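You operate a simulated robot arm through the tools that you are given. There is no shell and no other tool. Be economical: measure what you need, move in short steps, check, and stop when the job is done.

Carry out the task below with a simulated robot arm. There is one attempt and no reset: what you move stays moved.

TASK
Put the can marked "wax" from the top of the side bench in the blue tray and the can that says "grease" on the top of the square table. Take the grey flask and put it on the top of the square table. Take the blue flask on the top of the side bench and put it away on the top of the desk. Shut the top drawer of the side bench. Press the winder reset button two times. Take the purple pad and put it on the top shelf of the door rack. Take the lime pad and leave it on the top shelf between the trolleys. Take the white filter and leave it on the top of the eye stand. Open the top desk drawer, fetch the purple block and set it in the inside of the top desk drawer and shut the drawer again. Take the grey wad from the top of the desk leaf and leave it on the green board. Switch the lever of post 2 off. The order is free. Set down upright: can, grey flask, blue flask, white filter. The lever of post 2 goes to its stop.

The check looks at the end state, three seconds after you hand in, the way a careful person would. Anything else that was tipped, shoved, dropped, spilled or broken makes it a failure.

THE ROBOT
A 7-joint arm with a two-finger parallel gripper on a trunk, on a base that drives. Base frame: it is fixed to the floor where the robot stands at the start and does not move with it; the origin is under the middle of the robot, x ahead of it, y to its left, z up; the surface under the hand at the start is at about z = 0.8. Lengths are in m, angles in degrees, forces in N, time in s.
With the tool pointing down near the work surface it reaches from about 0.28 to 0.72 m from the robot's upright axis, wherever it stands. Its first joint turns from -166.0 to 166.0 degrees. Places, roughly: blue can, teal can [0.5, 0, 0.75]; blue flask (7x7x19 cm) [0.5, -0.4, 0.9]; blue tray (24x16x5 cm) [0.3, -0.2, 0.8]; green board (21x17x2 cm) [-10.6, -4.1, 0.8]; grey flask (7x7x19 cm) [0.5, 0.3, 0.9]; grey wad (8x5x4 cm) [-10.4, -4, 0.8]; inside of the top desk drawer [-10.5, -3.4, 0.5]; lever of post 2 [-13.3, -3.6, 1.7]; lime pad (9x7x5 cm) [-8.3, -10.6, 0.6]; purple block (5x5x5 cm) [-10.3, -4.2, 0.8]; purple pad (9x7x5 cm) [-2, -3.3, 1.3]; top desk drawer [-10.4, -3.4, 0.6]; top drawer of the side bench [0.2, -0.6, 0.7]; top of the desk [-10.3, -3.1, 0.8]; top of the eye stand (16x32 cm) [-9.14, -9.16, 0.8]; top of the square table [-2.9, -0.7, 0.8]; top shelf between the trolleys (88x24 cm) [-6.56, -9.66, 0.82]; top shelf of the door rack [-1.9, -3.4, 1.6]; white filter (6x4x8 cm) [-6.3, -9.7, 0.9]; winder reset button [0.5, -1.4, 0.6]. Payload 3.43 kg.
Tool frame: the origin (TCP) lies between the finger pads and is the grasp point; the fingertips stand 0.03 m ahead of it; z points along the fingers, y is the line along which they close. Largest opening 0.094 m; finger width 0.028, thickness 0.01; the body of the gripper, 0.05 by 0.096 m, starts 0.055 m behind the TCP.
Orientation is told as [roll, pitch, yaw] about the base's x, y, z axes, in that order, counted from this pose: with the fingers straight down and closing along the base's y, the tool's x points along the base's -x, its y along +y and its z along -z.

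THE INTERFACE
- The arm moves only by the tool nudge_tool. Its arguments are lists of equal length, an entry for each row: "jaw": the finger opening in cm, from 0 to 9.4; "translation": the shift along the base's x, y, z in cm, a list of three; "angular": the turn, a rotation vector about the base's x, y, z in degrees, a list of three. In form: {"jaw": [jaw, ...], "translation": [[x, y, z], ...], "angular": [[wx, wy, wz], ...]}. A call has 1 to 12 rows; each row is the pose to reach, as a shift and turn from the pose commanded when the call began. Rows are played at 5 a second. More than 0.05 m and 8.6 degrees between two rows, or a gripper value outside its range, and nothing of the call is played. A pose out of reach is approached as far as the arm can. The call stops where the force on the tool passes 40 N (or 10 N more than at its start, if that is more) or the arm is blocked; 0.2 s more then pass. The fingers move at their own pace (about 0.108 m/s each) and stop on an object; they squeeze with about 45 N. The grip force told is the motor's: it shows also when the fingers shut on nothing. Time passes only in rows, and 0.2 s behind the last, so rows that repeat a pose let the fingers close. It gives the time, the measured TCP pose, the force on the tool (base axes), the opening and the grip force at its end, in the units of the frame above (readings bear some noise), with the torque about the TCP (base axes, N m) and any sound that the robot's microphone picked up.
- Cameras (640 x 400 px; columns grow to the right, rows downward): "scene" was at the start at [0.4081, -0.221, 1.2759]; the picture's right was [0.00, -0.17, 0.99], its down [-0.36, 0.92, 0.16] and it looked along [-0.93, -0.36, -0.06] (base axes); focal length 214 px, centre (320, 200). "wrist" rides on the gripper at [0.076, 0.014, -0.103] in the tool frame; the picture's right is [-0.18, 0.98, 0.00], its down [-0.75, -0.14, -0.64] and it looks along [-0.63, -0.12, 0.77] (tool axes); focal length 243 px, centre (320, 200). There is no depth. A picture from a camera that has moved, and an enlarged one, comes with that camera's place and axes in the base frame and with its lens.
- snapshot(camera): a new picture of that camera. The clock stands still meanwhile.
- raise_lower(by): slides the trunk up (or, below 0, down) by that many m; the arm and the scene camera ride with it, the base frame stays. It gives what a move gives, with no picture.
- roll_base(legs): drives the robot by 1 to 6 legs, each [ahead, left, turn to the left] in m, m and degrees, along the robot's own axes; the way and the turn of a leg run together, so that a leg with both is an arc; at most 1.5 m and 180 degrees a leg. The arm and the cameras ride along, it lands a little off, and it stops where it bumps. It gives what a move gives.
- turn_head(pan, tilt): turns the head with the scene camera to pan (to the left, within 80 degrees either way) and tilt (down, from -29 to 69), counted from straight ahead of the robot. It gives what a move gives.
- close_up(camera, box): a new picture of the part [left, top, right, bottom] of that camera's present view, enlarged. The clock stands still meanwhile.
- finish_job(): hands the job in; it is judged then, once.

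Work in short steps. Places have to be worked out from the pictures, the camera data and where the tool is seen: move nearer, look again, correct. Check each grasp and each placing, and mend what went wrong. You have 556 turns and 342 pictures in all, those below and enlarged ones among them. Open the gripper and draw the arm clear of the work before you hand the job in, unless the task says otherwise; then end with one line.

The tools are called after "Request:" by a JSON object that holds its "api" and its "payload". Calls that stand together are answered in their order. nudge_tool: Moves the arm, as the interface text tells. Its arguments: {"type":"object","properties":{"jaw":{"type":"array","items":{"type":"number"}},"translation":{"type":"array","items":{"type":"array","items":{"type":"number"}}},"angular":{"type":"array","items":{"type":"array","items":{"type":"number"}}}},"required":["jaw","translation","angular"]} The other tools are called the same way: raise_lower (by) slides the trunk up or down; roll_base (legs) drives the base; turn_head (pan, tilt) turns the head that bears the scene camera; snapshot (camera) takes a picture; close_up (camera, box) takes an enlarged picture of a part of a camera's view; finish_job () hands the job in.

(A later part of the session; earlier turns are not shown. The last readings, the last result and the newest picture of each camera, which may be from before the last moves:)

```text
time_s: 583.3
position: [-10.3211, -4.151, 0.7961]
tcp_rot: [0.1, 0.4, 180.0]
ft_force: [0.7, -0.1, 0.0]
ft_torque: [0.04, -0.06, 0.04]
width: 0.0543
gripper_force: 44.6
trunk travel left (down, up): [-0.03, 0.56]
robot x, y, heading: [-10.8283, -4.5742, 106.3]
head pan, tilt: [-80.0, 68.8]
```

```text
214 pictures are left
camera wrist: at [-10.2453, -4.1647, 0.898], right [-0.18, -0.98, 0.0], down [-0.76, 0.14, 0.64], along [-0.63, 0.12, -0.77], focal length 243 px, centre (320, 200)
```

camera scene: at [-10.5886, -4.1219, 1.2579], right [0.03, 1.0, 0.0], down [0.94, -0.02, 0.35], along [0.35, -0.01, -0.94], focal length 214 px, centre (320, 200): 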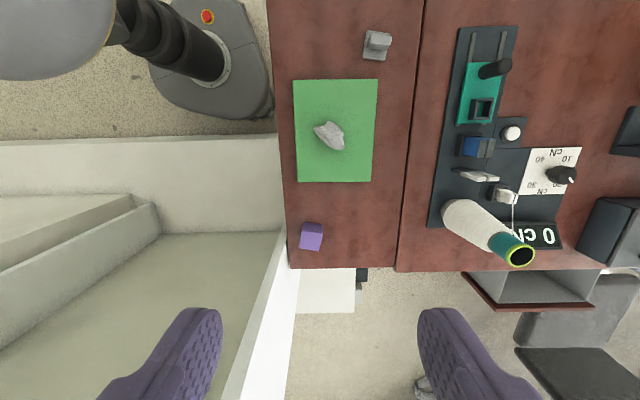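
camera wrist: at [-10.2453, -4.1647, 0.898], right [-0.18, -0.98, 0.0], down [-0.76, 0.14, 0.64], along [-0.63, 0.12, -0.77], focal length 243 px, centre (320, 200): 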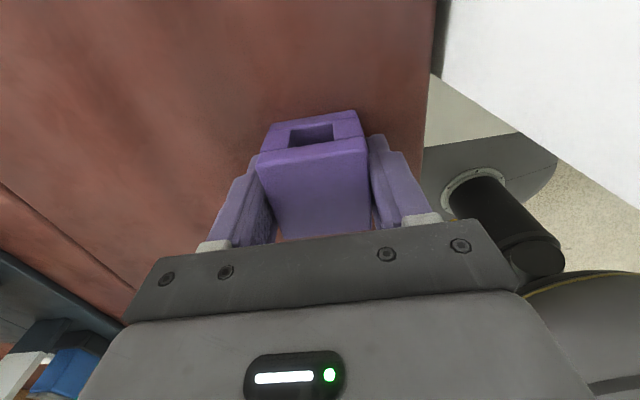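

Block held. Lift, bring it in front of the robot, and back out.

Request:
{"api": "nudge_tool", "payload": {"jaw": [3, 3, 3, 3, 3, 3, 3, 3, 3, 3, 3], "translation": [[0, 0, 4.5], [0, 0, 9], [0, 0, 13.5], [0, 0, 18], [-3, 0, 21], [-7.5, 0, 23], [-12, 0, 25], [-16.5, 0, 25], [-21, 0, 25], [-25.5, 0, 25], [-30, 0, 25]], "angular": [[0, 0, 0], [0, 0, 0], [0, 0, 0], [0, 0, 0], [0, 0, 0], [0, 0, 0], [0, 0, 0], [0, 0, 0], [0, 0, 0], [0, 0, 0], [0, 0, 0]]}}

Request:
{"api": "raise_lower", "payload": {"by": 0.17}}

Request:
{"api": "nudge_tool", "payload": {"jaw": [3, 3, 3, 3, 3, 3, 3], "translation": [[-4.5, 0.5, 0], [-9, 1, 0], [-13.5, 1.5, 0], [-18, 2, 0], [-22.5, 2.5, 0], [-27, 3, 0], [-31, 3, 0]], "angular": [[0, 0, 2.5], [0, 0, 5], [0, 0, 7.5], [0, 0, 10], [0, 0, 12.5], [0, 0, 15], [0, 0, 16]]}}

Request:
{"api": "roll_base", "payload": {"legs": [[0.206, 0.6, 0]]}}

```text
time_s: 585.7
position: [-10.6278, -4.1518, 1.0437]
tcp_rot: [0.1, 0.3, 179.9]
ft_force: [0.3, -0.1, -1.6]
ft_torque: [0.01, 0.03, -0.02]
width: 0.054
gripper_force: 44.9
trunk travel left (down, up): [-0.03, 0.56]
robot x, y, heading: [-10.8282, -4.5708, 106.4]
head pan, tilt: [-80.0, 68.8]
```

```text
time_s: 587.6
position: [-10.6273, -4.1519, 1.2143]
tcp_rot: [0.1, 0.4, 180.0]
ft_force: [0.8, -0.1, -1.6]
ft_torque: [0.0, -0.01, 0.01]
width: 0.0541
gripper_force: 45.2
trunk travel left (down, up): [-0.2, 0.39]
robot x, y, heading: [-10.8278, -4.5698, 106.3]
head pan, tilt: [-80.0, 68.8]
```

```text
time_s: 589.2
position: [-10.9391, -4.1231, 1.2112]
tcp_rot: [0.2, 0.4, -163.9]
ft_force: [-0.4, 0.2, -1.4]
ft_torque: [0.02, -0.01, 0.01]
width: 0.0541
gripper_force: 45.1
trunk travel left (down, up): [-0.2, 0.39]
robot x, y, heading: [-10.8272, -4.5702, 106.1]
head pan, tilt: [-80.0, 68.8]
```

```text
time_s: 592.7
position: [-11.5663, -4.0927, 1.212]
tcp_rot: [0.1, 0.5, -164.2]
ft_force: [0.9, -0.2, -0.8]
ft_torque: [0.04, -0.02, 0.0]
width: 0.0541
gripper_force: 45.4
trunk travel left (down, up): [-0.2, 0.39]
robot x, y, heading: [-11.4529, -4.5436, 106.1]
head pan, tilt: [-80.0, 68.8]
```

Request:
{"api": "roll_base", "payload": {"legs": [[0, 0, -16.1], [1.45, 0, 0], [1.45, 0, 0], [0, 0, -90]]}}

```text
time_s: 611.4
position: [-10.9907, -1.7238, 1.2118]
tcp_rot: [0.1, 0.5, 86.9]
ft_force: [0.7, 0.6, -2.0]
ft_torque: [-0.01, -0.01, 0.0]
width: 0.0542
gripper_force: 44.8
trunk travel left (down, up): [-0.2, 0.39]
robot x, y, heading: [-11.4496, -1.6856, -3.1]
head pan, tilt: [-80.0, 68.8]
```

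Request:
{"api": "roll_base", "payload": {"legs": [[0, 0.03, 3.1], [1.2, 0, 0], [1.2, 0, 0], [0, 0, -90]]}}

```text
time_s: 627.5
position: [-9.0448, -2.0762, 1.2122]
tcp_rot: [0.0, 0.4, 0.8]
ft_force: [-0.6, 0.1, -1.9]
ft_torque: [-0.01, -0.02, -0.01]
width: 0.0538
gripper_force: 45.2
trunk travel left (down, up): [-0.2, 0.39]
robot x, y, heading: [-9.0351, -1.6105, -89.2]
head pan, tilt: [-80.0, 68.8]
```

Request:
{"api": "roll_base", "payload": {"legs": [[0, 0, -0.8], [0.5, 0, 0]]}}

```text
time_s: 630.8
position: [-9.0525, -2.5821, 1.212]
tcp_rot: [0.1, 0.4, -0.3]
ft_force: [-0.8, 1.0, -1.4]
ft_torque: [0.03, 0.03, -0.03]
width: 0.054
gripper_force: 45.1
trunk travel left (down, up): [-0.2, 0.39]
robot x, y, heading: [-9.0344, -2.1248, -90.4]
head pan, tilt: [-80.0, 68.8]
```

Aligned at x≈−9.034; go through and turn to face the desk.

Request:
{"api": "roll_base", "payload": {"legs": [[1.42, 0, 0], [0, 0, -90]]}}

Request:
{"api": "turn_head", "payload": {"pan": -60, "tilt": 0}}

Request:
{"api": "snapshot", "payload": {"camera": "scene"}}

```text
time_s: 641.8
position: [-9.5033, -3.5256, 1.212]
tcp_rot: [0.1, 0.3, -91.3]
ft_force: [0.3, -0.4, -0.6]
ft_torque: [-0.01, 0.01, 0.02]
width: 0.0539
gripper_force: 45.0
trunk travel left (down, up): [-0.2, 0.39]
robot x, y, heading: [-9.0369, -3.5528, 178.8]
head pan, tilt: [-80.0, 68.8]
```

```text
time_s: 643.2
position: [-9.5036, -3.5276, 1.2122]
tcp_rot: [0.1, 0.3, -91.4]
ft_force: [-0.5, 0.0, -0.8]
ft_torque: [0.02, -0.03, -0.03]
width: 0.0541
gripper_force: 44.7
trunk travel left (down, up): [-0.2, 0.39]
robot x, y, heading: [-9.042, -3.5609, 178.9]
head pan, tilt: [-60.0, 0.0]
```

```text
213 pictures are left
camera scene: at [-9.5833, -3.6349, 1.3006], right [-0.5, 0.01, 0.86], down [0.02, 1.0, 0.01], along [-0.86, 0.02, -0.5], focal length 214 px, centre (320, 200)
```

scene: 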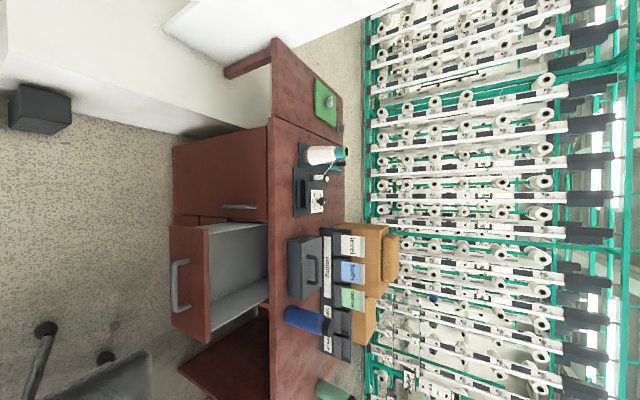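

Drawer is as I left it. Roll forward so that the hand is over the drawer and look down.

Request:
{"api": "roll_base", "payload": {"legs": [[0, -0.12, 1.1], [0.45, 0, 0]]}}

Request:
{"api": "turn_head", "payload": {"pan": -15, "tilt": 20}}

Request:
{"api": "snapshot", "payload": {"camera": "scene"}}

Request:
{"api": "snapshot", "payload": {"camera": "wrist"}}

```text
time_s: 646.8
position: [-9.9586, -3.4147, 1.2134]
tcp_rot: [0.2, 0.4, -90.4]
ft_force: [-0.2, 0.5, -1.0]
ft_torque: [0.01, 0.0, -0.01]
width: 0.0539
gripper_force: 44.8
trunk travel left (down, up): [-0.2, 0.39]
robot x, y, heading: [-9.4954, -3.4358, 179.7]
head pan, tilt: [-60.0, 0.0]
```

```text
time_s: 647.9
position: [-9.9591, -3.4132, 1.212]
tcp_rot: [0.2, 0.4, -90.3]
ft_force: [0.1, -0.9, -1.2]
ft_torque: [0.01, 0.0, -0.03]
width: 0.0538
gripper_force: 45.4
trunk travel left (down, up): [-0.2, 0.39]
robot x, y, heading: [-9.4955, -3.4342, 179.9]
head pan, tilt: [-15.0, 20.0]
```

```text
212 pictures are left
camera scene: at [-9.9828, -3.4913, 1.2559], right [-0.97, 0.0, 0.26], down [0.09, 0.94, 0.34], along [-0.24, 0.35, -0.91], focal length 214 px, centre (320, 200)
```

scene: 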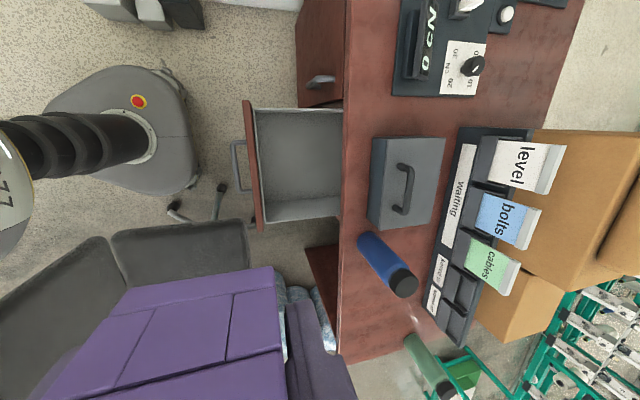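

```text
211 pictures are left
camera wrist: at [-9.9442, -3.3373, 1.3148], right [0.98, -0.19, 0.0], down [-0.15, -0.76, 0.64], along [-0.12, -0.63, -0.77], focal length 243 px, centre (320, 200)
```

wrist: 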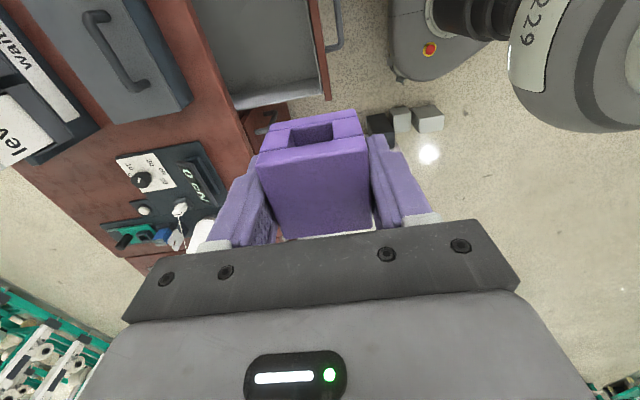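

Drawer interior accessible: x −10.17…−9.965, y −3.51…−3.21. Move over (−10.05, −3.36) and lower in.

Request:
{"api": "turn_head", "payload": {"pan": 80, "tilt": 69}}

Request:
{"api": "nudge_tool", "payload": {"jaw": [3, 3, 3, 3, 3, 3, 3, 3, 3, 3, 3, 3], "translation": [[-3, 1.8, 0], [-6, 3.6, 0], [-9.1, 5.3, 0], [-9.1, 5.3, -4.5], [-9.1, 5.3, -9], [-9.1, 5.3, -13.5], [-9.1, 5.3, -18], [-9.1, 5.3, -22.5], [-9.1, 5.3, -27], [-9.1, 5.3, -31.5], [-9.1, 5.3, -36], [-9.1, 5.3, -40]], "angular": [[0, 0, 0], [0, 0, 0], [0, 0, 0], [0, 0, 0], [0, 0, 0], [0, 0, 0], [0, 0, 0], [0, 0, 0], [0, 0, 0], [0, 0, 0], [0, 0, 0], [0, 0, 0]]}}

Request:
{"api": "snapshot", "payload": {"camera": "wrist"}}

```text
time_s: 649.6
position: [-9.9585, -3.4145, 1.2116]
tcp_rot: [0.1, 0.4, -90.3]
ft_force: [0.8, 0.6, -1.4]
ft_torque: [-0.01, 0.04, 0.03]
width: 0.0543
gripper_force: 45.1
trunk travel left (down, up): [-0.2, 0.39]
robot x, y, heading: [-9.4967, -3.4341, 179.5]
head pan, tilt: [80.0, 68.8]
```

```text
time_s: 652.2
position: [-10.0488, -3.36, 0.8101]
tcp_rot: [0.1, 0.4, -90.3]
ft_force: [-0.3, -0.1, -0.9]
ft_torque: [0.01, -0.02, -0.01]
width: 0.0541
gripper_force: 45.5
trunk travel left (down, up): [-0.2, 0.39]
robot x, y, heading: [-9.4991, -3.4316, 179.7]
head pan, tilt: [80.0, 68.8]
```

```text
210 pictures are left
camera wrist: at [-10.0338, -3.2832, 0.9137], right [0.98, -0.19, 0.0], down [-0.15, -0.76, 0.64], along [-0.12, -0.63, -0.77], focal length 243 px, centre (320, 200)
```

wrist: 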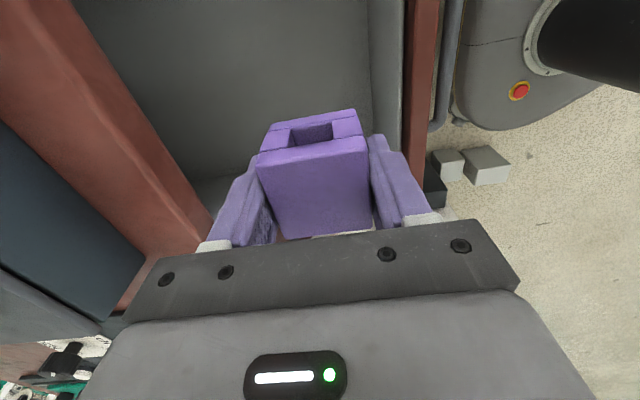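

Request:
{"api": "nudge_tool", "payload": {"jaw": [3, 3, 3, 3, 3], "translation": [[0, 0, -4], [0, 0, -8], [0, 0, -11], [0, 0, -13], [0, 0, -15]], "angular": [[0, 0, 0], [0, 0, 0], [0, 0, 0], [0, 0, 0], [0, 0, 0]]}}

Request:
{"api": "snapshot", "payload": {"camera": "wrist"}}

```text
time_s: 653.4
position: [-10.0497, -3.3613, 0.661]
tcp_rot: [0.1, 0.5, -90.4]
ft_force: [0.4, -0.7, -1.6]
ft_torque: [0.0, 0.0, -0.03]
width: 0.054
gripper_force: 44.5
trunk travel left (down, up): [-0.2, 0.39]
robot x, y, heading: [-9.5004, -3.4344, 179.9]
head pan, tilt: [80.0, 68.8]
```

```text
209 pictures are left
camera wrist: at [-10.0351, -3.2836, 0.7638], right [0.98, -0.19, 0.0], down [-0.15, -0.76, 0.64], along [-0.12, -0.63, -0.77], focal length 243 px, centre (320, 200)
```

wrist: 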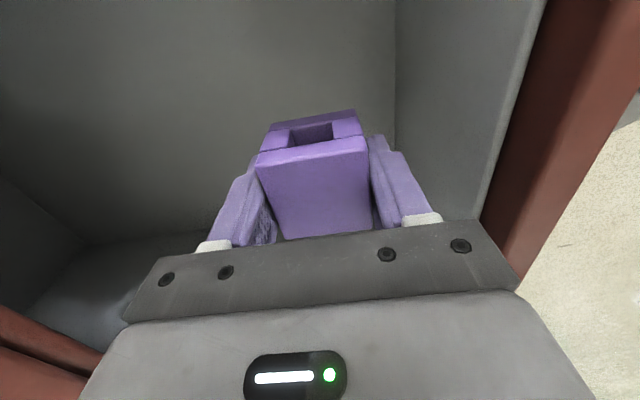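

Request:
{"api": "nudge_tool", "payload": {"jaw": [3, 3, 3, 3, 3, 3, 3, 3, 3, 3], "translation": [[0, 0, -0.8], [0, 0, -1.6], [0, 0, -2.4], [0, 0, -3.2], [0, 0, -4], [0, 0, -4.8], [0, 0, -5.6], [0, 0, -6.4], [0, 0, -7.2], [0, 0, -8]], "angular": [[0, 0, 0], [0, 0, 0], [0, 0, 0], [0, 0, 0], [0, 0, 0], [0, 0, 0], [0, 0, 0], [0, 0, 0], [0, 0, 0], [0, 0, 0]]}}

```text
time_s: 655.6
position: [-10.0513, -3.3609, 0.5814]
tcp_rot: [0.0, 0.3, -90.4]
ft_force: [0.6, 0.0, -0.8]
ft_torque: [0.0, -0.01, 0.01]
width: 0.054
gripper_force: 44.9
trunk travel left (down, up): [-0.2, 0.39]
robot x, y, heading: [-9.4986, -3.4322, 179.7]
head pan, tilt: [80.0, 68.8]
```

Request:
{"api": "nudge_tool", "payload": {"jaw": [3, 3, 3, 3, 3, 3], "translation": [[0, 0, -0.6], [0, 0, -1.2], [0, 0, -1.8], [0, 0, -2.4], [0, 0, -3], [0, 0, -3.6]], "angular": [[0, 0, 0], [0, 0, 0], [0, 0, 0], [0, 0, 0], [0, 0, 0], [0, 0, 0]]}}

Request:
{"api": "snapshot", "payload": {"camera": "wrist"}}

```text
time_s: 657.0
position: [-10.0497, -3.3605, 0.5451]
tcp_rot: [0.2, 0.3, -90.2]
ft_force: [-0.2, -0.4, -1.5]
ft_torque: [-0.03, 0.01, -0.01]
width: 0.0542
gripper_force: 45.2
trunk travel left (down, up): [-0.2, 0.39]
robot x, y, heading: [-9.4967, -3.4337, 179.9]
head pan, tilt: [80.0, 68.8]
```

```text
208 pictures are left
camera wrist: at [-10.0357, -3.2835, 0.6483], right [0.98, -0.19, 0.0], down [-0.15, -0.76, 0.64], along [-0.12, -0.63, -0.77], focal length 243 px, centre (320, 200)
```

wrist: 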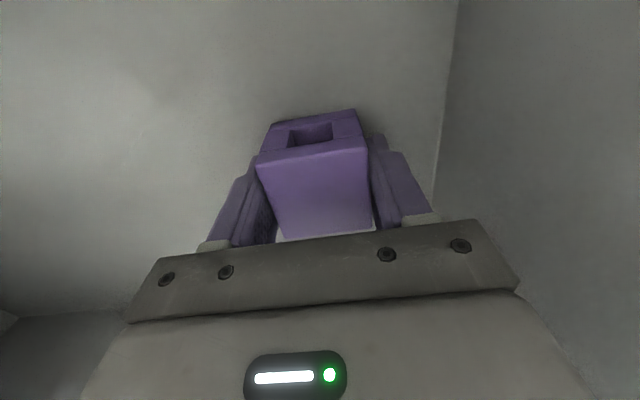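

Request:
{"api": "nudge_tool", "payload": {"jaw": [3, 3, 3, 3, 3, 3], "translation": [[0, 0, -0.4], [0, 0, -0.8], [0, 0, -1.2], [0, 0, -1.6], [0, 0, -2], [0, 0, -2.4]], "angular": [[0, 0, 0], [0, 0, 0], [0, 0, 0], [0, 0, 0], [0, 0, 0], [0, 0, 0]]}}

```text
time_s: 657.7
position: [-10.0573, -3.3588, 0.5417]
tcp_rot: [-0.6, 0.5, -90.6]
ft_force: [-0.4, -1.1, 20.0]
ft_torque: [-0.16, -0.46, -0.03]
width: 0.0539
gripper_force: 45.1
trunk travel left (down, up): [-0.2, 0.39]
robot x, y, heading: [-9.5012, -3.4304, 179.6]
head pan, tilt: [80.0, 68.8]
stopped in row 3: the force on the tool passed its limit at 41 N (the readings are from after the stop); the commanded pose is now the measured one
```

Block touches the drawer floor. Open and rise straight up.

Request:
{"api": "nudge_tool", "payload": {"jaw": [7.5, 7.5, 7.5, 7.5, 7.5, 7.5, 7.5, 7.5, 7.5, 7.5], "translation": [[0.3, 0, 0.2], [0.5, 0, 0.2], [0.5, 0, 3], [0.5, 0, 7.5], [0.5, 0, 12], [0.5, 0, 16.5], [0.5, 0, 21], [0.5, 0, 25.5], [0.5, 0, 30], [0.5, 0, 34.5]], "angular": [[0, 0, 0], [0, 0, 0], [0, 0, 0], [0, 0, 0], [0, 0, 0], [0, 0, 0], [0, 0, 0], [0, 0, 0], [0, 0, 0], [0, 0, 0]]}}

Request:
{"api": "snapshot", "payload": {"camera": "wrist"}}

```text
time_s: 659.9
position: [-10.0518, -3.3577, 0.8867]
tcp_rot: [-0.2, 0.4, -90.5]
ft_force: [0.2, 0.4, 0.6]
ft_torque: [0.02, 0.02, -0.03]
width: 0.0749
gripper_force: 0.1
trunk travel left (down, up): [-0.2, 0.39]
robot x, y, heading: [-9.4955, -3.435, 179.7]
head pan, tilt: [80.0, 68.8]
```

```text
207 pictures are left
camera wrist: at [-10.0352, -3.2818, 0.9898], right [0.98, -0.19, -0.01], down [-0.14, -0.76, 0.64], along [-0.13, -0.62, -0.77], focal length 243 px, centre (320, 200)
```

wrist: 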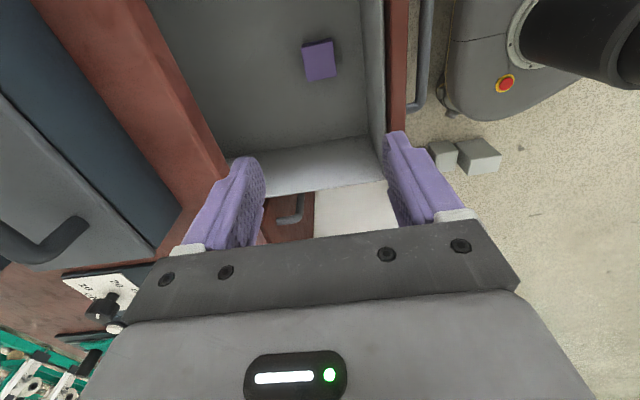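

Block sits in the drawer. Now shut it: back off 0.3 m, lower the trunk, tilt the closed fingers forward.

Request:
{"api": "nudge_tool", "payload": {"jaw": [0, 0], "translation": [[0, 0, 3], [0, 0, 6]], "angular": [[0, 0, 0], [0, 0, 0]]}}

Request:
{"api": "roll_base", "payload": {"legs": [[-0.3, 0, 0]]}}

Request:
{"api": "nudge_tool", "payload": {"jaw": [0, 0, 0, 0, 0, 0, 0, 0], "translation": [[0, 0, 0], [0, 0, 0], [0, 0, 0], [0, 0, 0], [0, 0, 0], [-1, 0, 0], [-2, 0, 0], [-3, 0, 0]], "angular": [[0, 7, 0], [0, 14, 0], [0, 21, 0], [0, 28, 0], [0, 35, 0], [0, 42, 0], [0, 49, 0], [0, 56, 0]]}}

Request:
{"api": "raise_lower", "payload": {"by": -0.2}}

Request:
{"api": "turn_head", "payload": {"pan": 0, "tilt": 20}}

Request:
{"api": "snapshot", "payload": {"camera": "scene"}}

```text
time_s: 660.5
position: [-10.0546, -3.3585, 0.946]
tcp_rot: [-0.3, 0.4, -90.4]
ft_force: [0.2, 0.2, -0.6]
ft_torque: [-0.03, 0.05, -0.01]
width: 0.0
gripper_force: 33.3
trunk travel left (down, up): [-0.2, 0.39]
robot x, y, heading: [-9.4995, -3.4345, 179.7]
head pan, tilt: [80.0, 68.8]
```

```text
time_s: 662.6
position: [-9.7576, -3.3607, 0.9456]
tcp_rot: [-0.3, 0.4, -90.1]
ft_force: [-0.4, 0.6, -0.1]
ft_torque: [-0.02, 0.01, -0.01]
width: 0.0
gripper_force: 33.0
trunk travel left (down, up): [-0.2, 0.39]
robot x, y, heading: [-9.2009, -3.4337, -179.8]
head pan, tilt: [80.0, 68.8]
```

```text
time_s: 664.4
position: [-9.7871, -3.3603, 0.947]
tcp_rot: [-56.5, 0.2, -90.4]
ft_force: [0.7, 0.2, -0.4]
ft_torque: [-0.02, -0.02, -0.02]
width: 0.0001
gripper_force: 33.3
trunk travel left (down, up): [-0.2, 0.39]
robot x, y, heading: [-9.2034, -3.4366, -179.7]
head pan, tilt: [80.0, 68.8]
```

```text
time_s: 666.5
position: [-9.7881, -3.3604, 0.7472]
tcp_rot: [-56.3, 0.0, -90.4]
ft_force: [0.1, -0.9, 0.0]
ft_torque: [0.0, 0.0, 0.01]
width: 0.0001
gripper_force: 32.6
trunk travel left (down, up): [0.0, 0.59]
robot x, y, heading: [-9.202, -3.4321, -179.9]
head pan, tilt: [80.0, 68.8]
```

```text
time_s: 668.1
position: [-9.7875, -3.3607, 0.7451]
tcp_rot: [-56.3, 0.1, -90.4]
ft_force: [0.3, 0.1, -0.6]
ft_torque: [0.01, -0.01, 0.02]
width: 0.0001
gripper_force: 32.3
trunk travel left (down, up): [0.0, 0.59]
robot x, y, heading: [-9.2019, -3.4331, -179.9]
head pan, tilt: [0.0, 20.0]
```

```text
206 pictures are left
camera scene: at [-9.756, -3.4381, 0.7709], right [-0.56, 0.0, 0.83], down [0.29, 0.94, 0.19], along [-0.78, 0.35, -0.52], focal length 214 px, centre (320, 200)
```

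scene: 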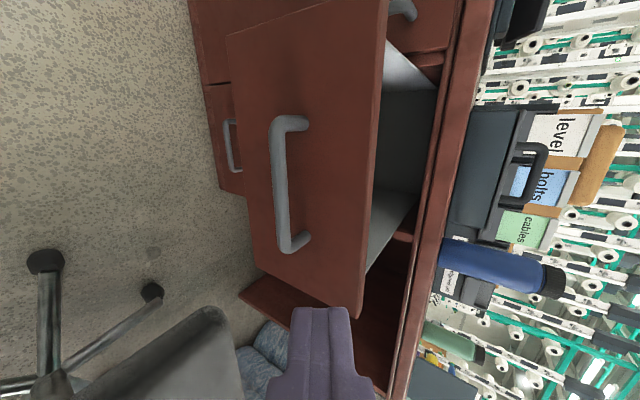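

Target the face between bar and top edge: z≈0.658. Bring the fingertips just in front of it.

Request:
{"api": "turn_head", "payload": {"pan": 80, "tilt": 69}}

Request:
{"api": "nudge_tool", "payload": {"jaw": [0, 0, 0, 0], "translation": [[-3, 0, -2], [-6, 0, -4], [-9, 0, -6], [-11.5, 0, -7]], "angular": [[0, 0, 0], [0, 0, 0], [0, 0, 0], [0, 0, 0]]}}

Request:
{"api": "snapshot", "payload": {"camera": "wrist"}}

```text
time_s: 669.6
position: [-9.7881, -3.3607, 0.7464]
tcp_rot: [-56.3, 0.1, -90.4]
ft_force: [0.6, 0.3, -0.1]
ft_torque: [0.0, 0.0, 0.0]
width: 0.0
gripper_force: 32.1
trunk travel left (down, up): [0.0, 0.59]
robot x, y, heading: [-9.2033, -3.4324, -179.9]
head pan, tilt: [80.0, 68.8]
```

```text
time_s: 670.6
position: [-9.9029, -3.3608, 0.6754]
tcp_rot: [-56.3, 0.0, -90.4]
ft_force: [0.4, -0.3, 0.3]
ft_torque: [-0.01, -0.04, 0.01]
width: 0.0
gripper_force: 32.4
trunk travel left (down, up): [0.0, 0.59]
robot x, y, heading: [-9.2012, -3.4326, -179.7]
head pan, tilt: [80.0, 68.8]
```

```text
205 pictures are left
camera wrist: at [-9.8095, -3.2836, 0.7205], right [0.54, -0.19, -0.82], down [0.45, -0.76, 0.47], along [-0.71, -0.62, -0.33], focal length 243 px, centre (320, 200)
```

wrist: 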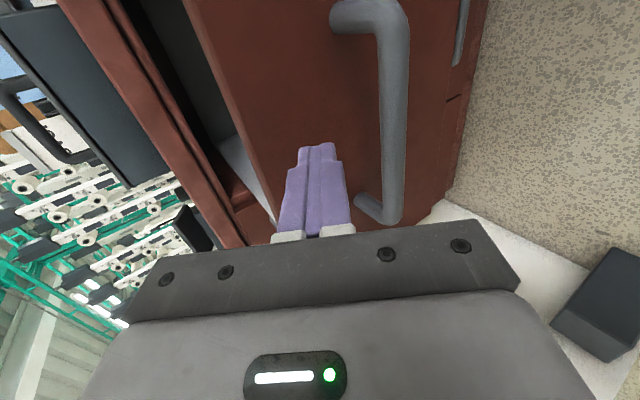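

Well placed. Push with the base forward.

Request:
{"api": "roll_base", "payload": {"legs": [[0.18, 0, 0]]}}

Request:
{"api": "snapshot", "payload": {"camera": "wrist"}}

```text
time_s: 672.1
position: [-10.0822, -3.3628, 0.6764]
tcp_rot: [-56.3, 0.1, -90.4]
ft_force: [0.4, -0.3, 0.2]
ft_torque: [0.0, -0.01, -0.01]
width: 0.0001
gripper_force: 33.3
trunk travel left (down, up): [0.0, 0.59]
robot x, y, heading: [-9.3787, -3.4324, -179.8]
head pan, tilt: [80.0, 68.8]
```

```text
204 pictures are left
camera wrist: at [-9.9875, -3.2851, 0.7207], right [0.54, -0.19, -0.82], down [0.45, -0.76, 0.47], along [-0.71, -0.63, -0.33], focal length 243 px, centre (320, 200)
```

wrist: 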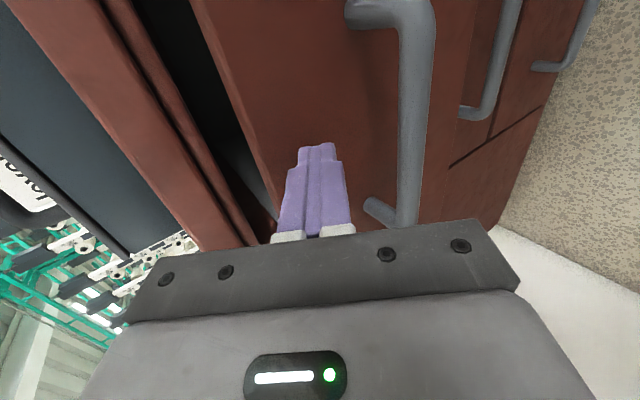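

Request:
{"api": "nudge_tool", "payload": {"jaw": [0, 0, 0, 0, 0, 0], "translation": [[-2, 0, 0], [-4, 0, 0], [-6, 0, 0], [-7.5, 0, 0], [-9, 0, 0], [-10.5, 0, 0]], "angular": [[0, 0, 0], [0, 0, 0], [0, 0, 0], [0, 0, 0], [0, 0, 0], [0, 0, 0]]}}

Request:
{"api": "snapshot", "payload": {"camera": "wrist"}}

```text
time_s: 673.1
position: [-10.1509, -3.3614, 0.6748]
tcp_rot: [-55.9, 0.2, -90.4]
ft_force: [35.3, -4.0, 22.4]
ft_torque: [-0.03, 0.38, 0.27]
width: 0.0
gripper_force: 33.2
trunk travel left (down, up): [0.0, 0.59]
robot x, y, heading: [-9.3775, -3.4362, -179.7]
head pan, tilt: [80.0, 68.8]
stopped in row 5: the force on the tool passed its limit at 61 N (the readings are from after the stop); the commanded pose is now the measured one
```

```text
203 pictures are left
camera wrist: at [-10.0569, -3.2851, 0.7203], right [0.55, -0.18, -0.82], down [0.45, -0.76, 0.47], along [-0.71, -0.63, -0.33], focal length 243 px, centre (320, 200)
```

wrist: 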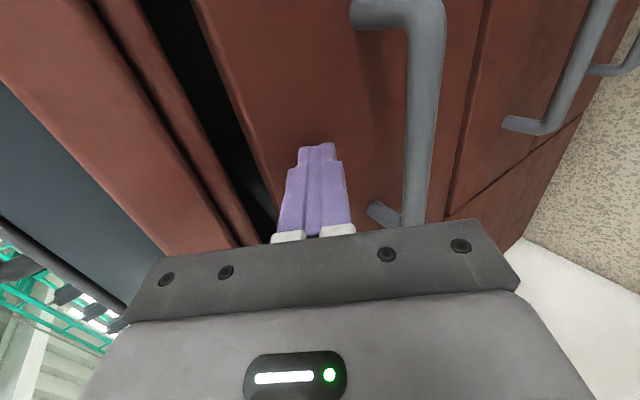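

Stopped by resistance at tip x≈−10.176. Back off and check that it's flush with the lower drawers.

Request:
{"api": "nudge_tool", "payload": {"jaw": [0, 0, 0, 0, 0], "translation": [[3, 0, 1], [7, 0, 3], [11, 0, 5], [15, 0, 8], [19, 0, 11]], "angular": [[0, 0, 0], [0, 0, 0], [0, 0, 0], [0, 0, 0], [0, 0, 0]]}}

Request:
{"api": "turn_head", "payload": {"pan": 0, "tilt": 20}}

Request:
{"api": "snapshot", "payload": {"camera": "scene"}}

```text
time_s: 674.4
position: [-9.9646, -3.363, 0.7773]
tcp_rot: [-55.6, 0.2, -90.4]
ft_force: [-1.2, 0.7, -0.8]
ft_torque: [0.0, 0.0, 0.01]
width: 0.0
gripper_force: 33.1
trunk travel left (down, up): [0.0, 0.59]
robot x, y, heading: [-9.3805, -3.4351, -179.9]
head pan, tilt: [80.0, 68.8]
```

```text
time_s: 675.9
position: [-9.9658, -3.3618, 0.7777]
tcp_rot: [-55.8, 0.2, -90.4]
ft_force: [0.5, 0.7, 0.3]
ft_torque: [0.02, -0.01, 0.04]
width: 0.0002
gripper_force: 33.3
trunk travel left (down, up): [0.0, 0.59]
robot x, y, heading: [-9.3806, -3.4377, -179.7]
head pan, tilt: [0.0, 20.0]
```

```text
202 pictures are left
camera scene: at [-9.9348, -3.4399, 0.8029], right [-0.56, 0.0, 0.83], down [0.29, 0.94, 0.2], along [-0.77, 0.35, -0.53], focal length 214 px, centre (320, 200)
```

scene: 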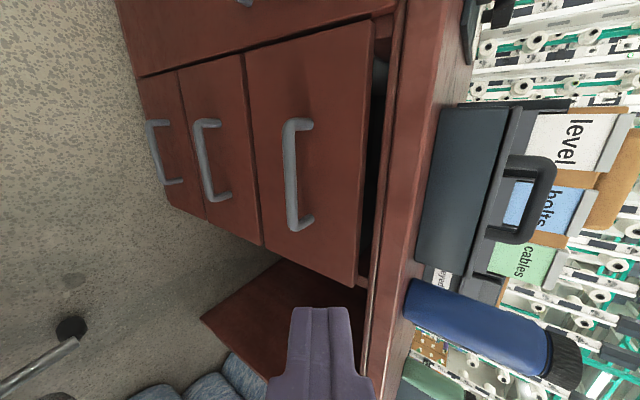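

The drawer is shut flush. Now south for the filter and lime pad: restore the arm, turn to −y and look ahead.

Request:
{"api": "raise_lower", "payload": {"by": 0.2}}

Request:
{"api": "nudge_tool", "payload": {"jaw": [0, 0, 0, 0, 0, 0, 0, 0], "translation": [[2, 0, 3], [4, 0, 6], [6, 0, 9], [6, -2, 12], [6, -4, 15], [6, -6, 18], [6, -7, 21], [6, -7, 23]], "angular": [[0, -7, 0], [0, -14, 0], [0, -21, 0], [0, -28, 0], [0, -35, 0], [0, -42, 0], [0, -49, 0], [0, -55.8, 0]]}}

Request:
{"api": "roll_base", "payload": {"legs": [[-0.36, 0.12, 0], [0, 0, 90]]}}

Request:
{"api": "turn_head", "payload": {"pan": -75, "tilt": 0}}

Request:
{"api": "snapshot", "payload": {"camera": "scene"}}

```text
time_s: 678.0
position: [-9.9653, -3.3614, 0.9779]
tcp_rot: [-55.7, 0.3, -90.4]
ft_force: [0.0, -0.5, 0.5]
ft_torque: [0.0, -0.02, -0.02]
width: 0.0001
gripper_force: 32.6
trunk travel left (down, up): [-0.2, 0.39]
robot x, y, heading: [-9.3762, -3.434, -180.0]
head pan, tilt: [0.0, 20.0]
```

```text
time_s: 679.9
position: [-9.905, -3.4301, 1.2089]
tcp_rot: [0.2, 0.4, -90.0]
ft_force: [0.0, -0.5, 0.0]
ft_torque: [-0.01, 0.04, -0.03]
width: 0.0002
gripper_force: 33.2
trunk travel left (down, up): [-0.2, 0.39]
robot x, y, heading: [-9.3782, -3.4349, -179.9]
head pan, tilt: [0.0, 20.0]
```

```text
time_s: 686.0
position: [-9.0297, -4.0789, 1.208]
tcp_rot: [0.1, 0.4, -1.1]
ft_force: [-0.4, 0.0, 0.2]
ft_torque: [0.0, 0.02, 0.01]
width: 0.0
gripper_force: 32.8
trunk travel left (down, up): [-0.2, 0.39]
robot x, y, heading: [-9.0173, -3.552, -90.8]
head pan, tilt: [0.0, 20.0]
```

```text
time_s: 687.5
position: [-9.0299, -4.0796, 1.2096]
tcp_rot: [0.2, 0.4, -1.1]
ft_force: [-0.2, -0.4, -0.4]
ft_torque: [0.04, 0.01, -0.01]
width: 0.0
gripper_force: 32.7
trunk travel left (down, up): [-0.2, 0.39]
robot x, y, heading: [-9.0154, -3.5582, -90.8]
head pan, tilt: [-75.0, 0.0]
```

```text
201 pictures are left
camera scene: at [-8.9197, -4.168, 1.3185], right [0.0, -0.26, 0.97], down [-1.0, 0.02, 0.01], along [-0.02, -0.96, -0.26], focal length 214 px, centre (320, 200)
```

scene: 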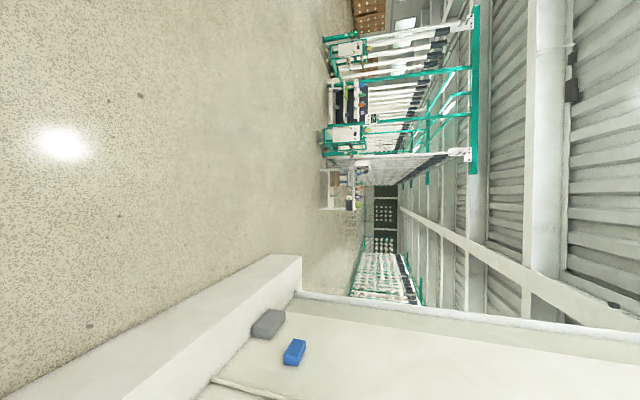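

Clear floor ahead. Advance 3 m and look again.

Request:
{"api": "roll_base", "payload": {"legs": [[0, 0, 0.8], [1.5, 0, 0], [1.5, 0, 0]]}}

Request:
{"api": "snapshot", "payload": {"camera": "scene"}}

```text
time_s: 702.3
position: [-8.9451, -7.0745, 1.2083]
tcp_rot: [0.1, 0.3, 2.0]
ft_force: [0.7, -0.4, 0.4]
ft_torque: [-0.02, 0.03, 0.0]
width: 0.0004
gripper_force: 32.8
trunk travel left (down, up): [-0.2, 0.39]
robot x, y, heading: [-8.9596, -6.5472, -87.5]
head pan, tilt: [-75.0, 0.0]
```

```text
200 pictures are left
camera scene: at [-8.829, -7.156, 1.3185], right [0.02, -0.26, 0.97], down [-1.0, -0.03, 0.01], along [0.03, -0.96, -0.26], focal length 214 px, centre (320, 200)
```

scene: 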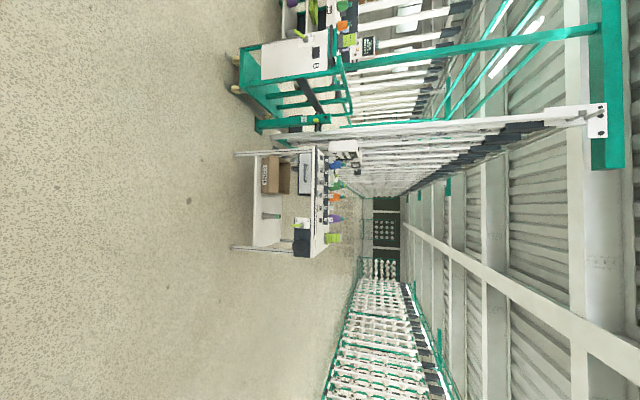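

I turn the tool to face forward (yaw −90, pitched 45°) to get an upright view.

Request:
{"api": "nudge_tool", "payload": {"jaw": [4, 4, 4, 4, 4, 4, 4, 4, 4, 4, 4], "translation": [[0, 0, 0], [0, 0, 0], [0, 0, 0], [0, 0, 0], [0, 0, 0], [0, 0, 0], [0, 0, 0], [0, 0, 0], [0, 0, 0], [0, 0, 0], [0, 0, 0]], "angular": [[0, 0, -8.2], [0, 0, -16.4], [0, 0, -24.6], [0, 0, -32.8], [0, 0, -41], [0, 0, -49.2], [0, 0, -57.4], [0, 0, -65.6], [0, 0, -73.8], [0, 0, -82], [0, 0, -90]]}}

Request:
{"api": "nudge_tool", "payload": {"jaw": [4, 4, 4, 4, 4, 4], "translation": [[0, 0, 2], [0, 0, 4], [0, 0, 6], [0, 0, 8], [0, 0, 10], [0, 0, 12]], "angular": [[-8, 0, 0], [-16, 0, 0], [-24, 0, 0], [-32, 0, 0], [-40, 0, 0], [-45, 0, 0]]}}

Request:
{"api": "turn_head", "payload": {"pan": 15, "tilt": -25}}

Request:
{"api": "snapshot", "payload": {"camera": "scene"}}

```text
time_s: 704.7
position: [-8.9435, -7.0723, 1.2092]
tcp_rot: [0.1, 0.4, -88.2]
ft_force: [0.6, 0.0, -1.1]
ft_torque: [0.01, -0.01, 0.03]
width: 0.04
gripper_force: 0.0
trunk travel left (down, up): [-0.2, 0.39]
robot x, y, heading: [-8.9571, -6.5483, -87.7]
head pan, tilt: [-75.0, 0.0]
```

```text
time_s: 706.1
position: [-8.9432, -7.0729, 1.3304]
tcp_rot: [-1.8, -44.6, -87.3]
ft_force: [-0.8, 0.3, 0.0]
ft_torque: [-0.01, 0.03, 0.02]
width: 0.0402
gripper_force: 0.2
trunk travel left (down, up): [-0.2, 0.39]
robot x, y, heading: [-8.9577, -6.5461, -87.5]
head pan, tilt: [-75.0, 0.0]
```

```text
time_s: 707.7
position: [-8.9433, -7.0734, 1.3283]
tcp_rot: [-1.8, -44.4, -87.3]
ft_force: [-0.2, 0.4, -0.4]
ft_torque: [-0.03, 0.0, -0.01]
width: 0.0399
gripper_force: 0.0
trunk travel left (down, up): [-0.2, 0.39]
robot x, y, heading: [-8.9542, -6.5459, -87.6]
head pan, tilt: [15.0, -25.0]
```

```text
199 pictures are left
camera scene: at [-8.9187, -7.1323, 1.4795], right [-0.97, -0.21, -0.16], down [0.08, 0.36, -0.93], along [0.25, -0.91, -0.33], focal length 214 px, centre (320, 200)
```

scene: 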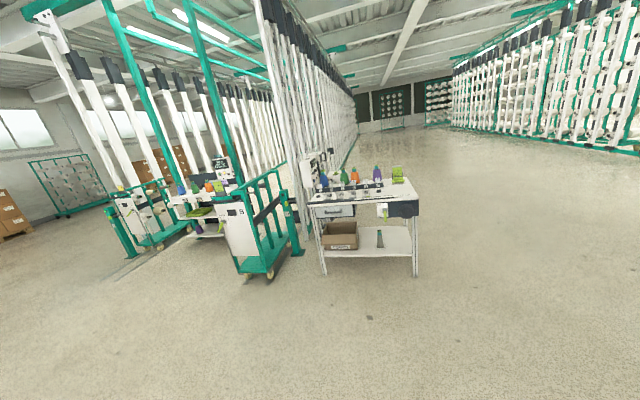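

Request:
{"api": "close_up", "payload": {"camera": "scene", "box": [280, 140, 440, 290]}}

Request:
{"api": "close_up", "payload": {"camera": "scene", "box": [90, 140, 310, 290]}}

```text
2.67 times, centred on (360, 215) of scene
camera zoom: at [-8.9187, -7.1323, 1.4795], right [-0.97, -0.21, -0.16], down [0.08, 0.36, -0.93], along [0.25, -0.91, -0.33], focal length 572 px, centre (213, 160)
```

zoom: 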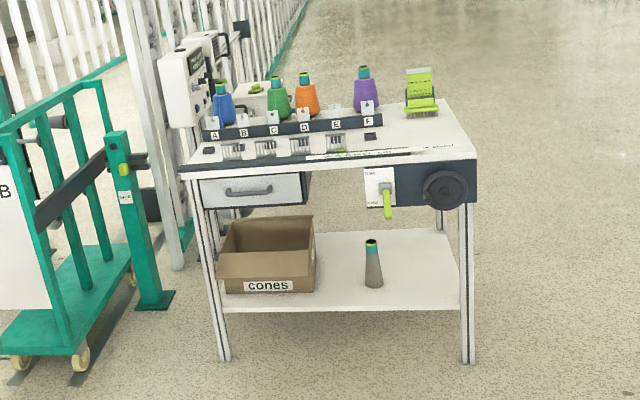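

```text
2.67 times, centred on (200, 215) of scene
camera zoom: at [-8.9187, -7.1323, 1.4795], right [-0.97, -0.21, -0.16], down [0.08, 0.36, -0.93], along [0.25, -0.91, -0.33], focal length 572 px, centre (640, 160)
```

zoom: 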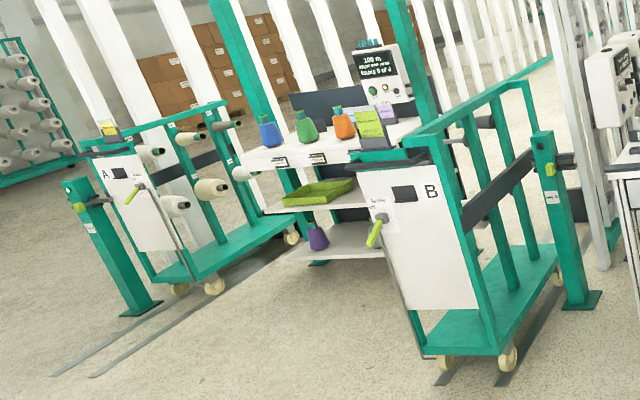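

The white table with cones is the eye stand; trolleys A and B with the shelf between lie to the left. I strafe left (east) toward x≈−6.6.

Request:
{"api": "roll_base", "payload": {"legs": [[0, 1.2, -2.4], [0, 1.15, 0]]}}

Request:
{"api": "turn_head", "payload": {"pan": 0, "tilt": -20}}

Request:
{"api": "snapshot", "payload": {"camera": "scene"}}

```text
time_s: 719.3
position: [-6.5892, -7.021, 1.3299]
tcp_rot: [-1.7, -44.5, -88.8]
ft_force: [0.4, 0.9, 0.8]
ft_torque: [0.01, 0.03, 0.0]
width: 0.0399
gripper_force: 0.0
trunk travel left (down, up): [-0.2, 0.39]
robot x, y, heading: [-6.5911, -6.4928, -89.6]
head pan, tilt: [15.0, -25.0]
```

```text
time_s: 720.1
position: [-6.5904, -7.0207, 1.33]
tcp_rot: [-1.9, -44.5, -88.8]
ft_force: [-0.2, -0.8, -1.4]
ft_torque: [0.04, -0.04, -0.04]
width: 0.0401
gripper_force: 0.0
trunk travel left (down, up): [-0.2, 0.39]
robot x, y, heading: [-6.593, -6.4965, -89.3]
head pan, tilt: [0.0, -20.0]
```

```text
196 pictures are left
camera scene: at [-6.5853, -7.0813, 1.4703], right [-1.0, 0.0, 0.02], down [-0.02, 0.43, -0.9], along [-0.01, -0.9, -0.43], focal length 214 px, centre (320, 200)
```

scene: 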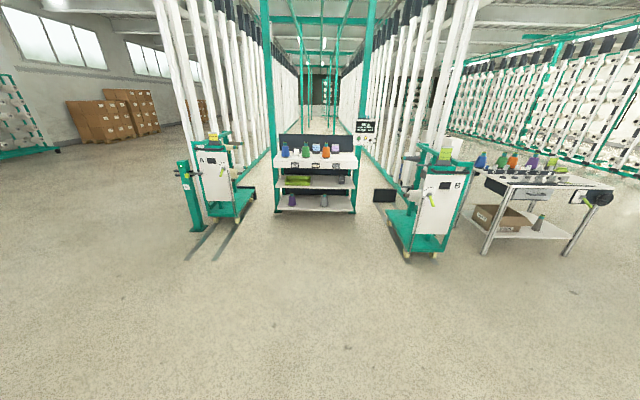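

The shelf is straight ahead with free floor in front. Advance and look closer.

Request:
{"api": "roll_base", "payload": {"legs": [[1.4, 0, -0.5], [0.3, 0, 0]]}}

Request:
{"api": "snapshot", "payload": {"camera": "scene"}}

```text
time_s: 729.0
position: [-6.6041, -8.7696, 1.3298]
tcp_rot: [-1.9, -44.6, -90.2]
ft_force: [-0.3, -0.4, 0.1]
ft_torque: [0.0, -0.03, 0.0]
width: 0.0396
gripper_force: 0.0
trunk travel left (down, up): [-0.2, 0.39]
robot x, y, heading: [-6.595, -8.243, -90.7]
head pan, tilt: [0.0, -20.0]
```

```text
195 pictures are left
camera scene: at [-6.6018, -8.8301, 1.4699], right [-1.0, 0.03, 0.02], down [-0.01, 0.43, -0.9], along [-0.03, -0.9, -0.43], focal length 214 px, centre (320, 200)
```

scene: 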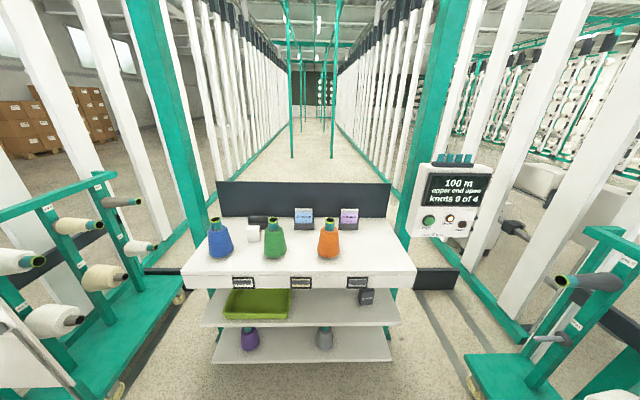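

The white filter stands between/behind the blue and green cones at about (−6.31, −9.71). I move to (−6.36, −9.02), point the tool down and view from above.

Request:
{"api": "roll_base", "payload": {"legs": [[0, 0.23, 0.7], [0.75, 0, 0]]}}

Request:
{"api": "nudge_tool", "payload": {"jaw": [7, 7, 7, 7, 7, 7], "translation": [[0, 0, 0], [0, 0, 0], [0, 0, 0], [0, 0, -2], [0, 0, -4], [0, 0, -6]], "angular": [[7.5, 0, 0], [15, 0, 0], [22.5, 0, 0], [30, 0, 0], [37.5, 0, 0], [44.6, 0, 0]]}}

Request:
{"api": "turn_head", "payload": {"pan": 0, "tilt": 0}}

Request:
{"api": "snapshot", "payload": {"camera": "scene"}}

```text
time_s: 734.4
position: [-6.384, -9.5292, 1.3288]
tcp_rot: [-1.9, -44.5, -90.3]
ft_force: [1.4, 0.2, 0.5]
ft_torque: [0.01, 0.02, 0.04]
width: 0.04
gripper_force: 0.0
trunk travel left (down, up): [-0.2, 0.39]
robot x, y, heading: [-6.3681, -9.0055, -90.9]
head pan, tilt: [0.0, -20.0]
```

```text
time_s: 735.8
position: [-6.3847, -9.5292, 1.2713]
tcp_rot: [-2.0, 0.2, -90.3]
ft_force: [0.5, -0.7, -0.4]
ft_torque: [0.01, 0.0, -0.02]
width: 0.0701
gripper_force: 0.1
trunk travel left (down, up): [-0.2, 0.39]
robot x, y, heading: [-6.3706, -9.0051, -90.7]
head pan, tilt: [0.0, -20.0]
```

```text
time_s: 736.6
position: [-6.3853, -9.5288, 1.2703]
tcp_rot: [-1.9, 0.0, -90.2]
ft_force: [-0.1, 0.0, 0.1]
ft_torque: [-0.01, 0.02, 0.02]
width: 0.0701
gripper_force: 0.2
trunk travel left (down, up): [-0.2, 0.39]
robot x, y, heading: [-6.3686, -9.0081, -90.6]
head pan, tilt: [0.0, 0.0]
```

```text
194 pictures are left
camera scene: at [-6.3822, -9.6378, 1.3149], right [-1.0, 0.0, 0.04], down [0.0, 1.0, 0.0], along [-0.04, 0.0, -1.0], focal length 214 px, centre (320, 200)
```

scene: 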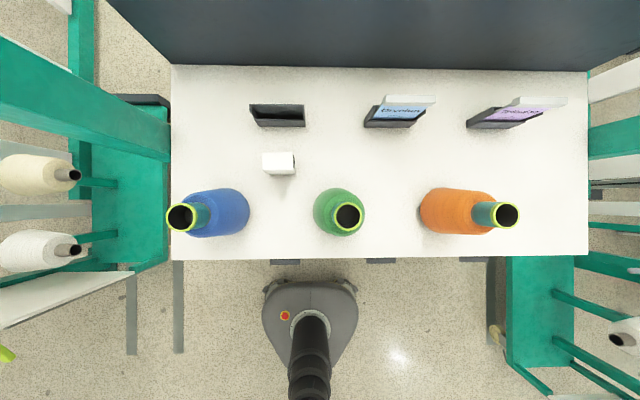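

Filter top centre at (−6.322, −9.713), 6 cm along x. Current closing direction (x) suits. Roll 12 cm closer, level the tool and go above it.

Request:
{"api": "roll_base", "payload": {"legs": [[0.12, 0, 0]]}}

Request:
{"api": "turn_head", "payload": {"pan": -80, "tilt": 69}}

Request:
{"api": "nudge_tool", "payload": {"jaw": [9, 9, 9, 9, 9, 9], "translation": [[3, -3, 0], [6.3, -6.3, 0], [6.3, -6.3, -4.5], [6.3, -6.3, -9], [6.3, -6.3, -13.5], [6.3, -6.3, -18]], "angular": [[0, -1.9, 0], [0, -1.9, 0], [0, -1.9, 0], [0, -1.9, 0], [0, -1.9, 0], [0, -1.9, 0]]}}

Request:
{"api": "snapshot", "payload": {"camera": "wrist"}}

```text
time_s: 737.8
position: [-6.3858, -9.6494, 1.2701]
tcp_rot: [-2.0, 0.1, -90.0]
ft_force: [0.1, -0.6, 0.1]
ft_torque: [0.02, 0.01, 0.03]
width: 0.07
gripper_force: 0.0
trunk travel left (down, up): [-0.2, 0.39]
robot x, y, heading: [-6.372, -9.1249, -90.7]
head pan, tilt: [0.0, 0.0]
```

```text
time_s: 739.4
position: [-6.3858, -9.6486, 1.271]
tcp_rot: [-1.9, 0.1, -90.0]
ft_force: [0.8, 0.0, -0.7]
ft_torque: [-0.01, -0.01, -0.01]
width: 0.0699
gripper_force: 0.0
trunk travel left (down, up): [-0.2, 0.39]
robot x, y, heading: [-6.3727, -9.1282, -90.9]
head pan, tilt: [-80.0, 68.8]
```

```text
time_s: 740.8
position: [-6.3225, -9.7129, 1.0925]
tcp_rot: [-0.1, 0.1, -90.1]
ft_force: [0.5, 0.7, -0.2]
ft_torque: [-0.02, 0.0, 0.01]
width: 0.0899
gripper_force: 0.0
trunk travel left (down, up): [-0.2, 0.39]
robot x, y, heading: [-6.3732, -9.1238, -90.8]
head pan, tilt: [-80.0, 68.8]
```

```text
193 pictures are left
camera wrist: at [-6.3072, -9.6352, 1.1941], right [0.98, -0.19, 0.0], down [-0.14, -0.75, 0.64], along [-0.12, -0.63, -0.77], focal length 243 px, centre (320, 200)
```

wrist: 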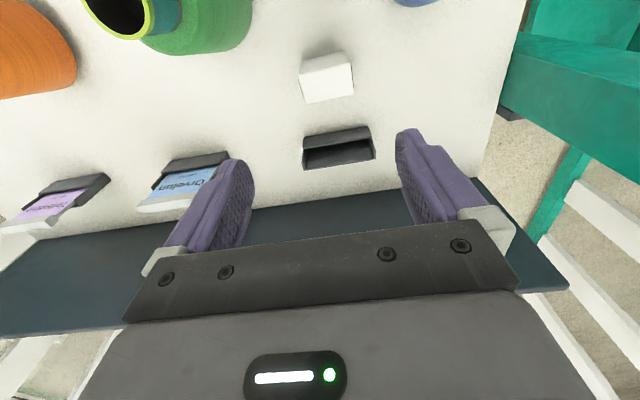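

Request:
{"api": "nudge_tool", "payload": {"jaw": [9, 9, 9, 9], "translation": [[0.4, 0, -4.5], [0.5, 0, -9], [0.5, 0, -13.5], [0.5, 0, -16]], "angular": [[0, 0, 0], [0, 0, 0], [0, 0, 0], [0, 0, 0]]}}

Request:
{"api": "snapshot", "payload": {"camera": "wrist"}}

```text
time_s: 741.8
position: [-6.3157, -9.7113, 0.9317]
tcp_rot: [-0.1, 0.2, -90.2]
ft_force: [0.0, 0.0, 0.7]
ft_torque: [-0.01, -0.01, 0.01]
width: 0.0901
gripper_force: 0.1
trunk travel left (down, up): [-0.2, 0.39]
robot x, y, heading: [-6.3729, -9.1206, -90.9]
head pan, tilt: [-80.0, 68.8]
```

```text
192 pictures are left
camera wrist: at [-6.3002, -9.6352, 1.0342], right [0.98, -0.19, 0.0], down [-0.14, -0.75, 0.64], along [-0.12, -0.63, -0.77], focal length 243 px, centre (320, 200)
```

wrist: 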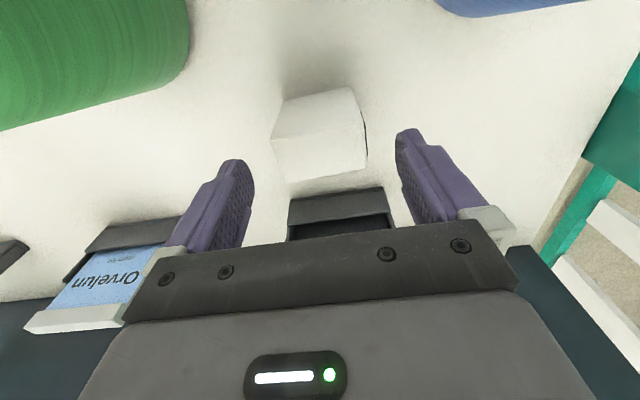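

Centred. Descend 6.3 cm and grip.

Request:
{"api": "nudge_tool", "payload": {"jaw": [9, 9, 9, 4, 4, 4, 4], "translation": [[0, 0, -3], [0, 0, -5], [0, 0, -6.3], [0, 0, -6.3], [0, 0, -6.3], [0, 0, -6.3], [0, 0, -6.3]], "angular": [[0, 0, 0], [0, 0, 0], [0, 0, 0], [0, 0, 0], [0, 0, 0], [0, 0, 0], [0, 0, 0]]}}

Request:
{"api": "snapshot", "payload": {"camera": "wrist"}}

```text
time_s: 743.4
position: [-6.3164, -9.7094, 0.8676]
tcp_rot: [0.0, 0.0, -90.1]
ft_force: [0.7, -0.6, -0.6]
ft_torque: [-0.03, -0.05, 0.0]
width: 0.064
gripper_force: 44.7
trunk travel left (down, up): [-0.2, 0.39]
robot x, y, heading: [-6.3708, -9.1226, -90.7]
head pan, tilt: [-80.0, 68.8]
```

```text
191 pictures are left
camera wrist: at [-6.3008, -9.6341, 0.9699], right [0.98, -0.19, 0.0], down [-0.14, -0.75, 0.64], along [-0.12, -0.63, -0.77], focal length 243 px, centre (320, 200)
```

wrist: 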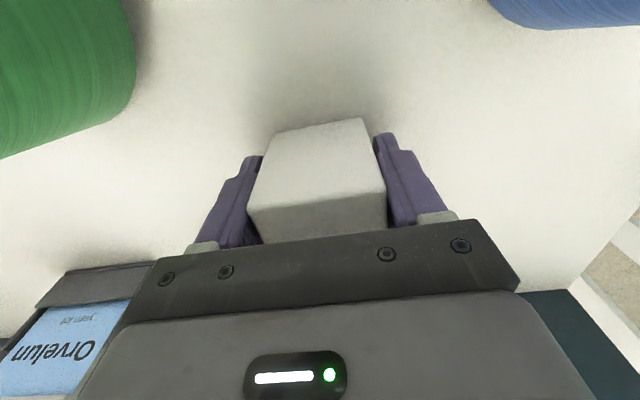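

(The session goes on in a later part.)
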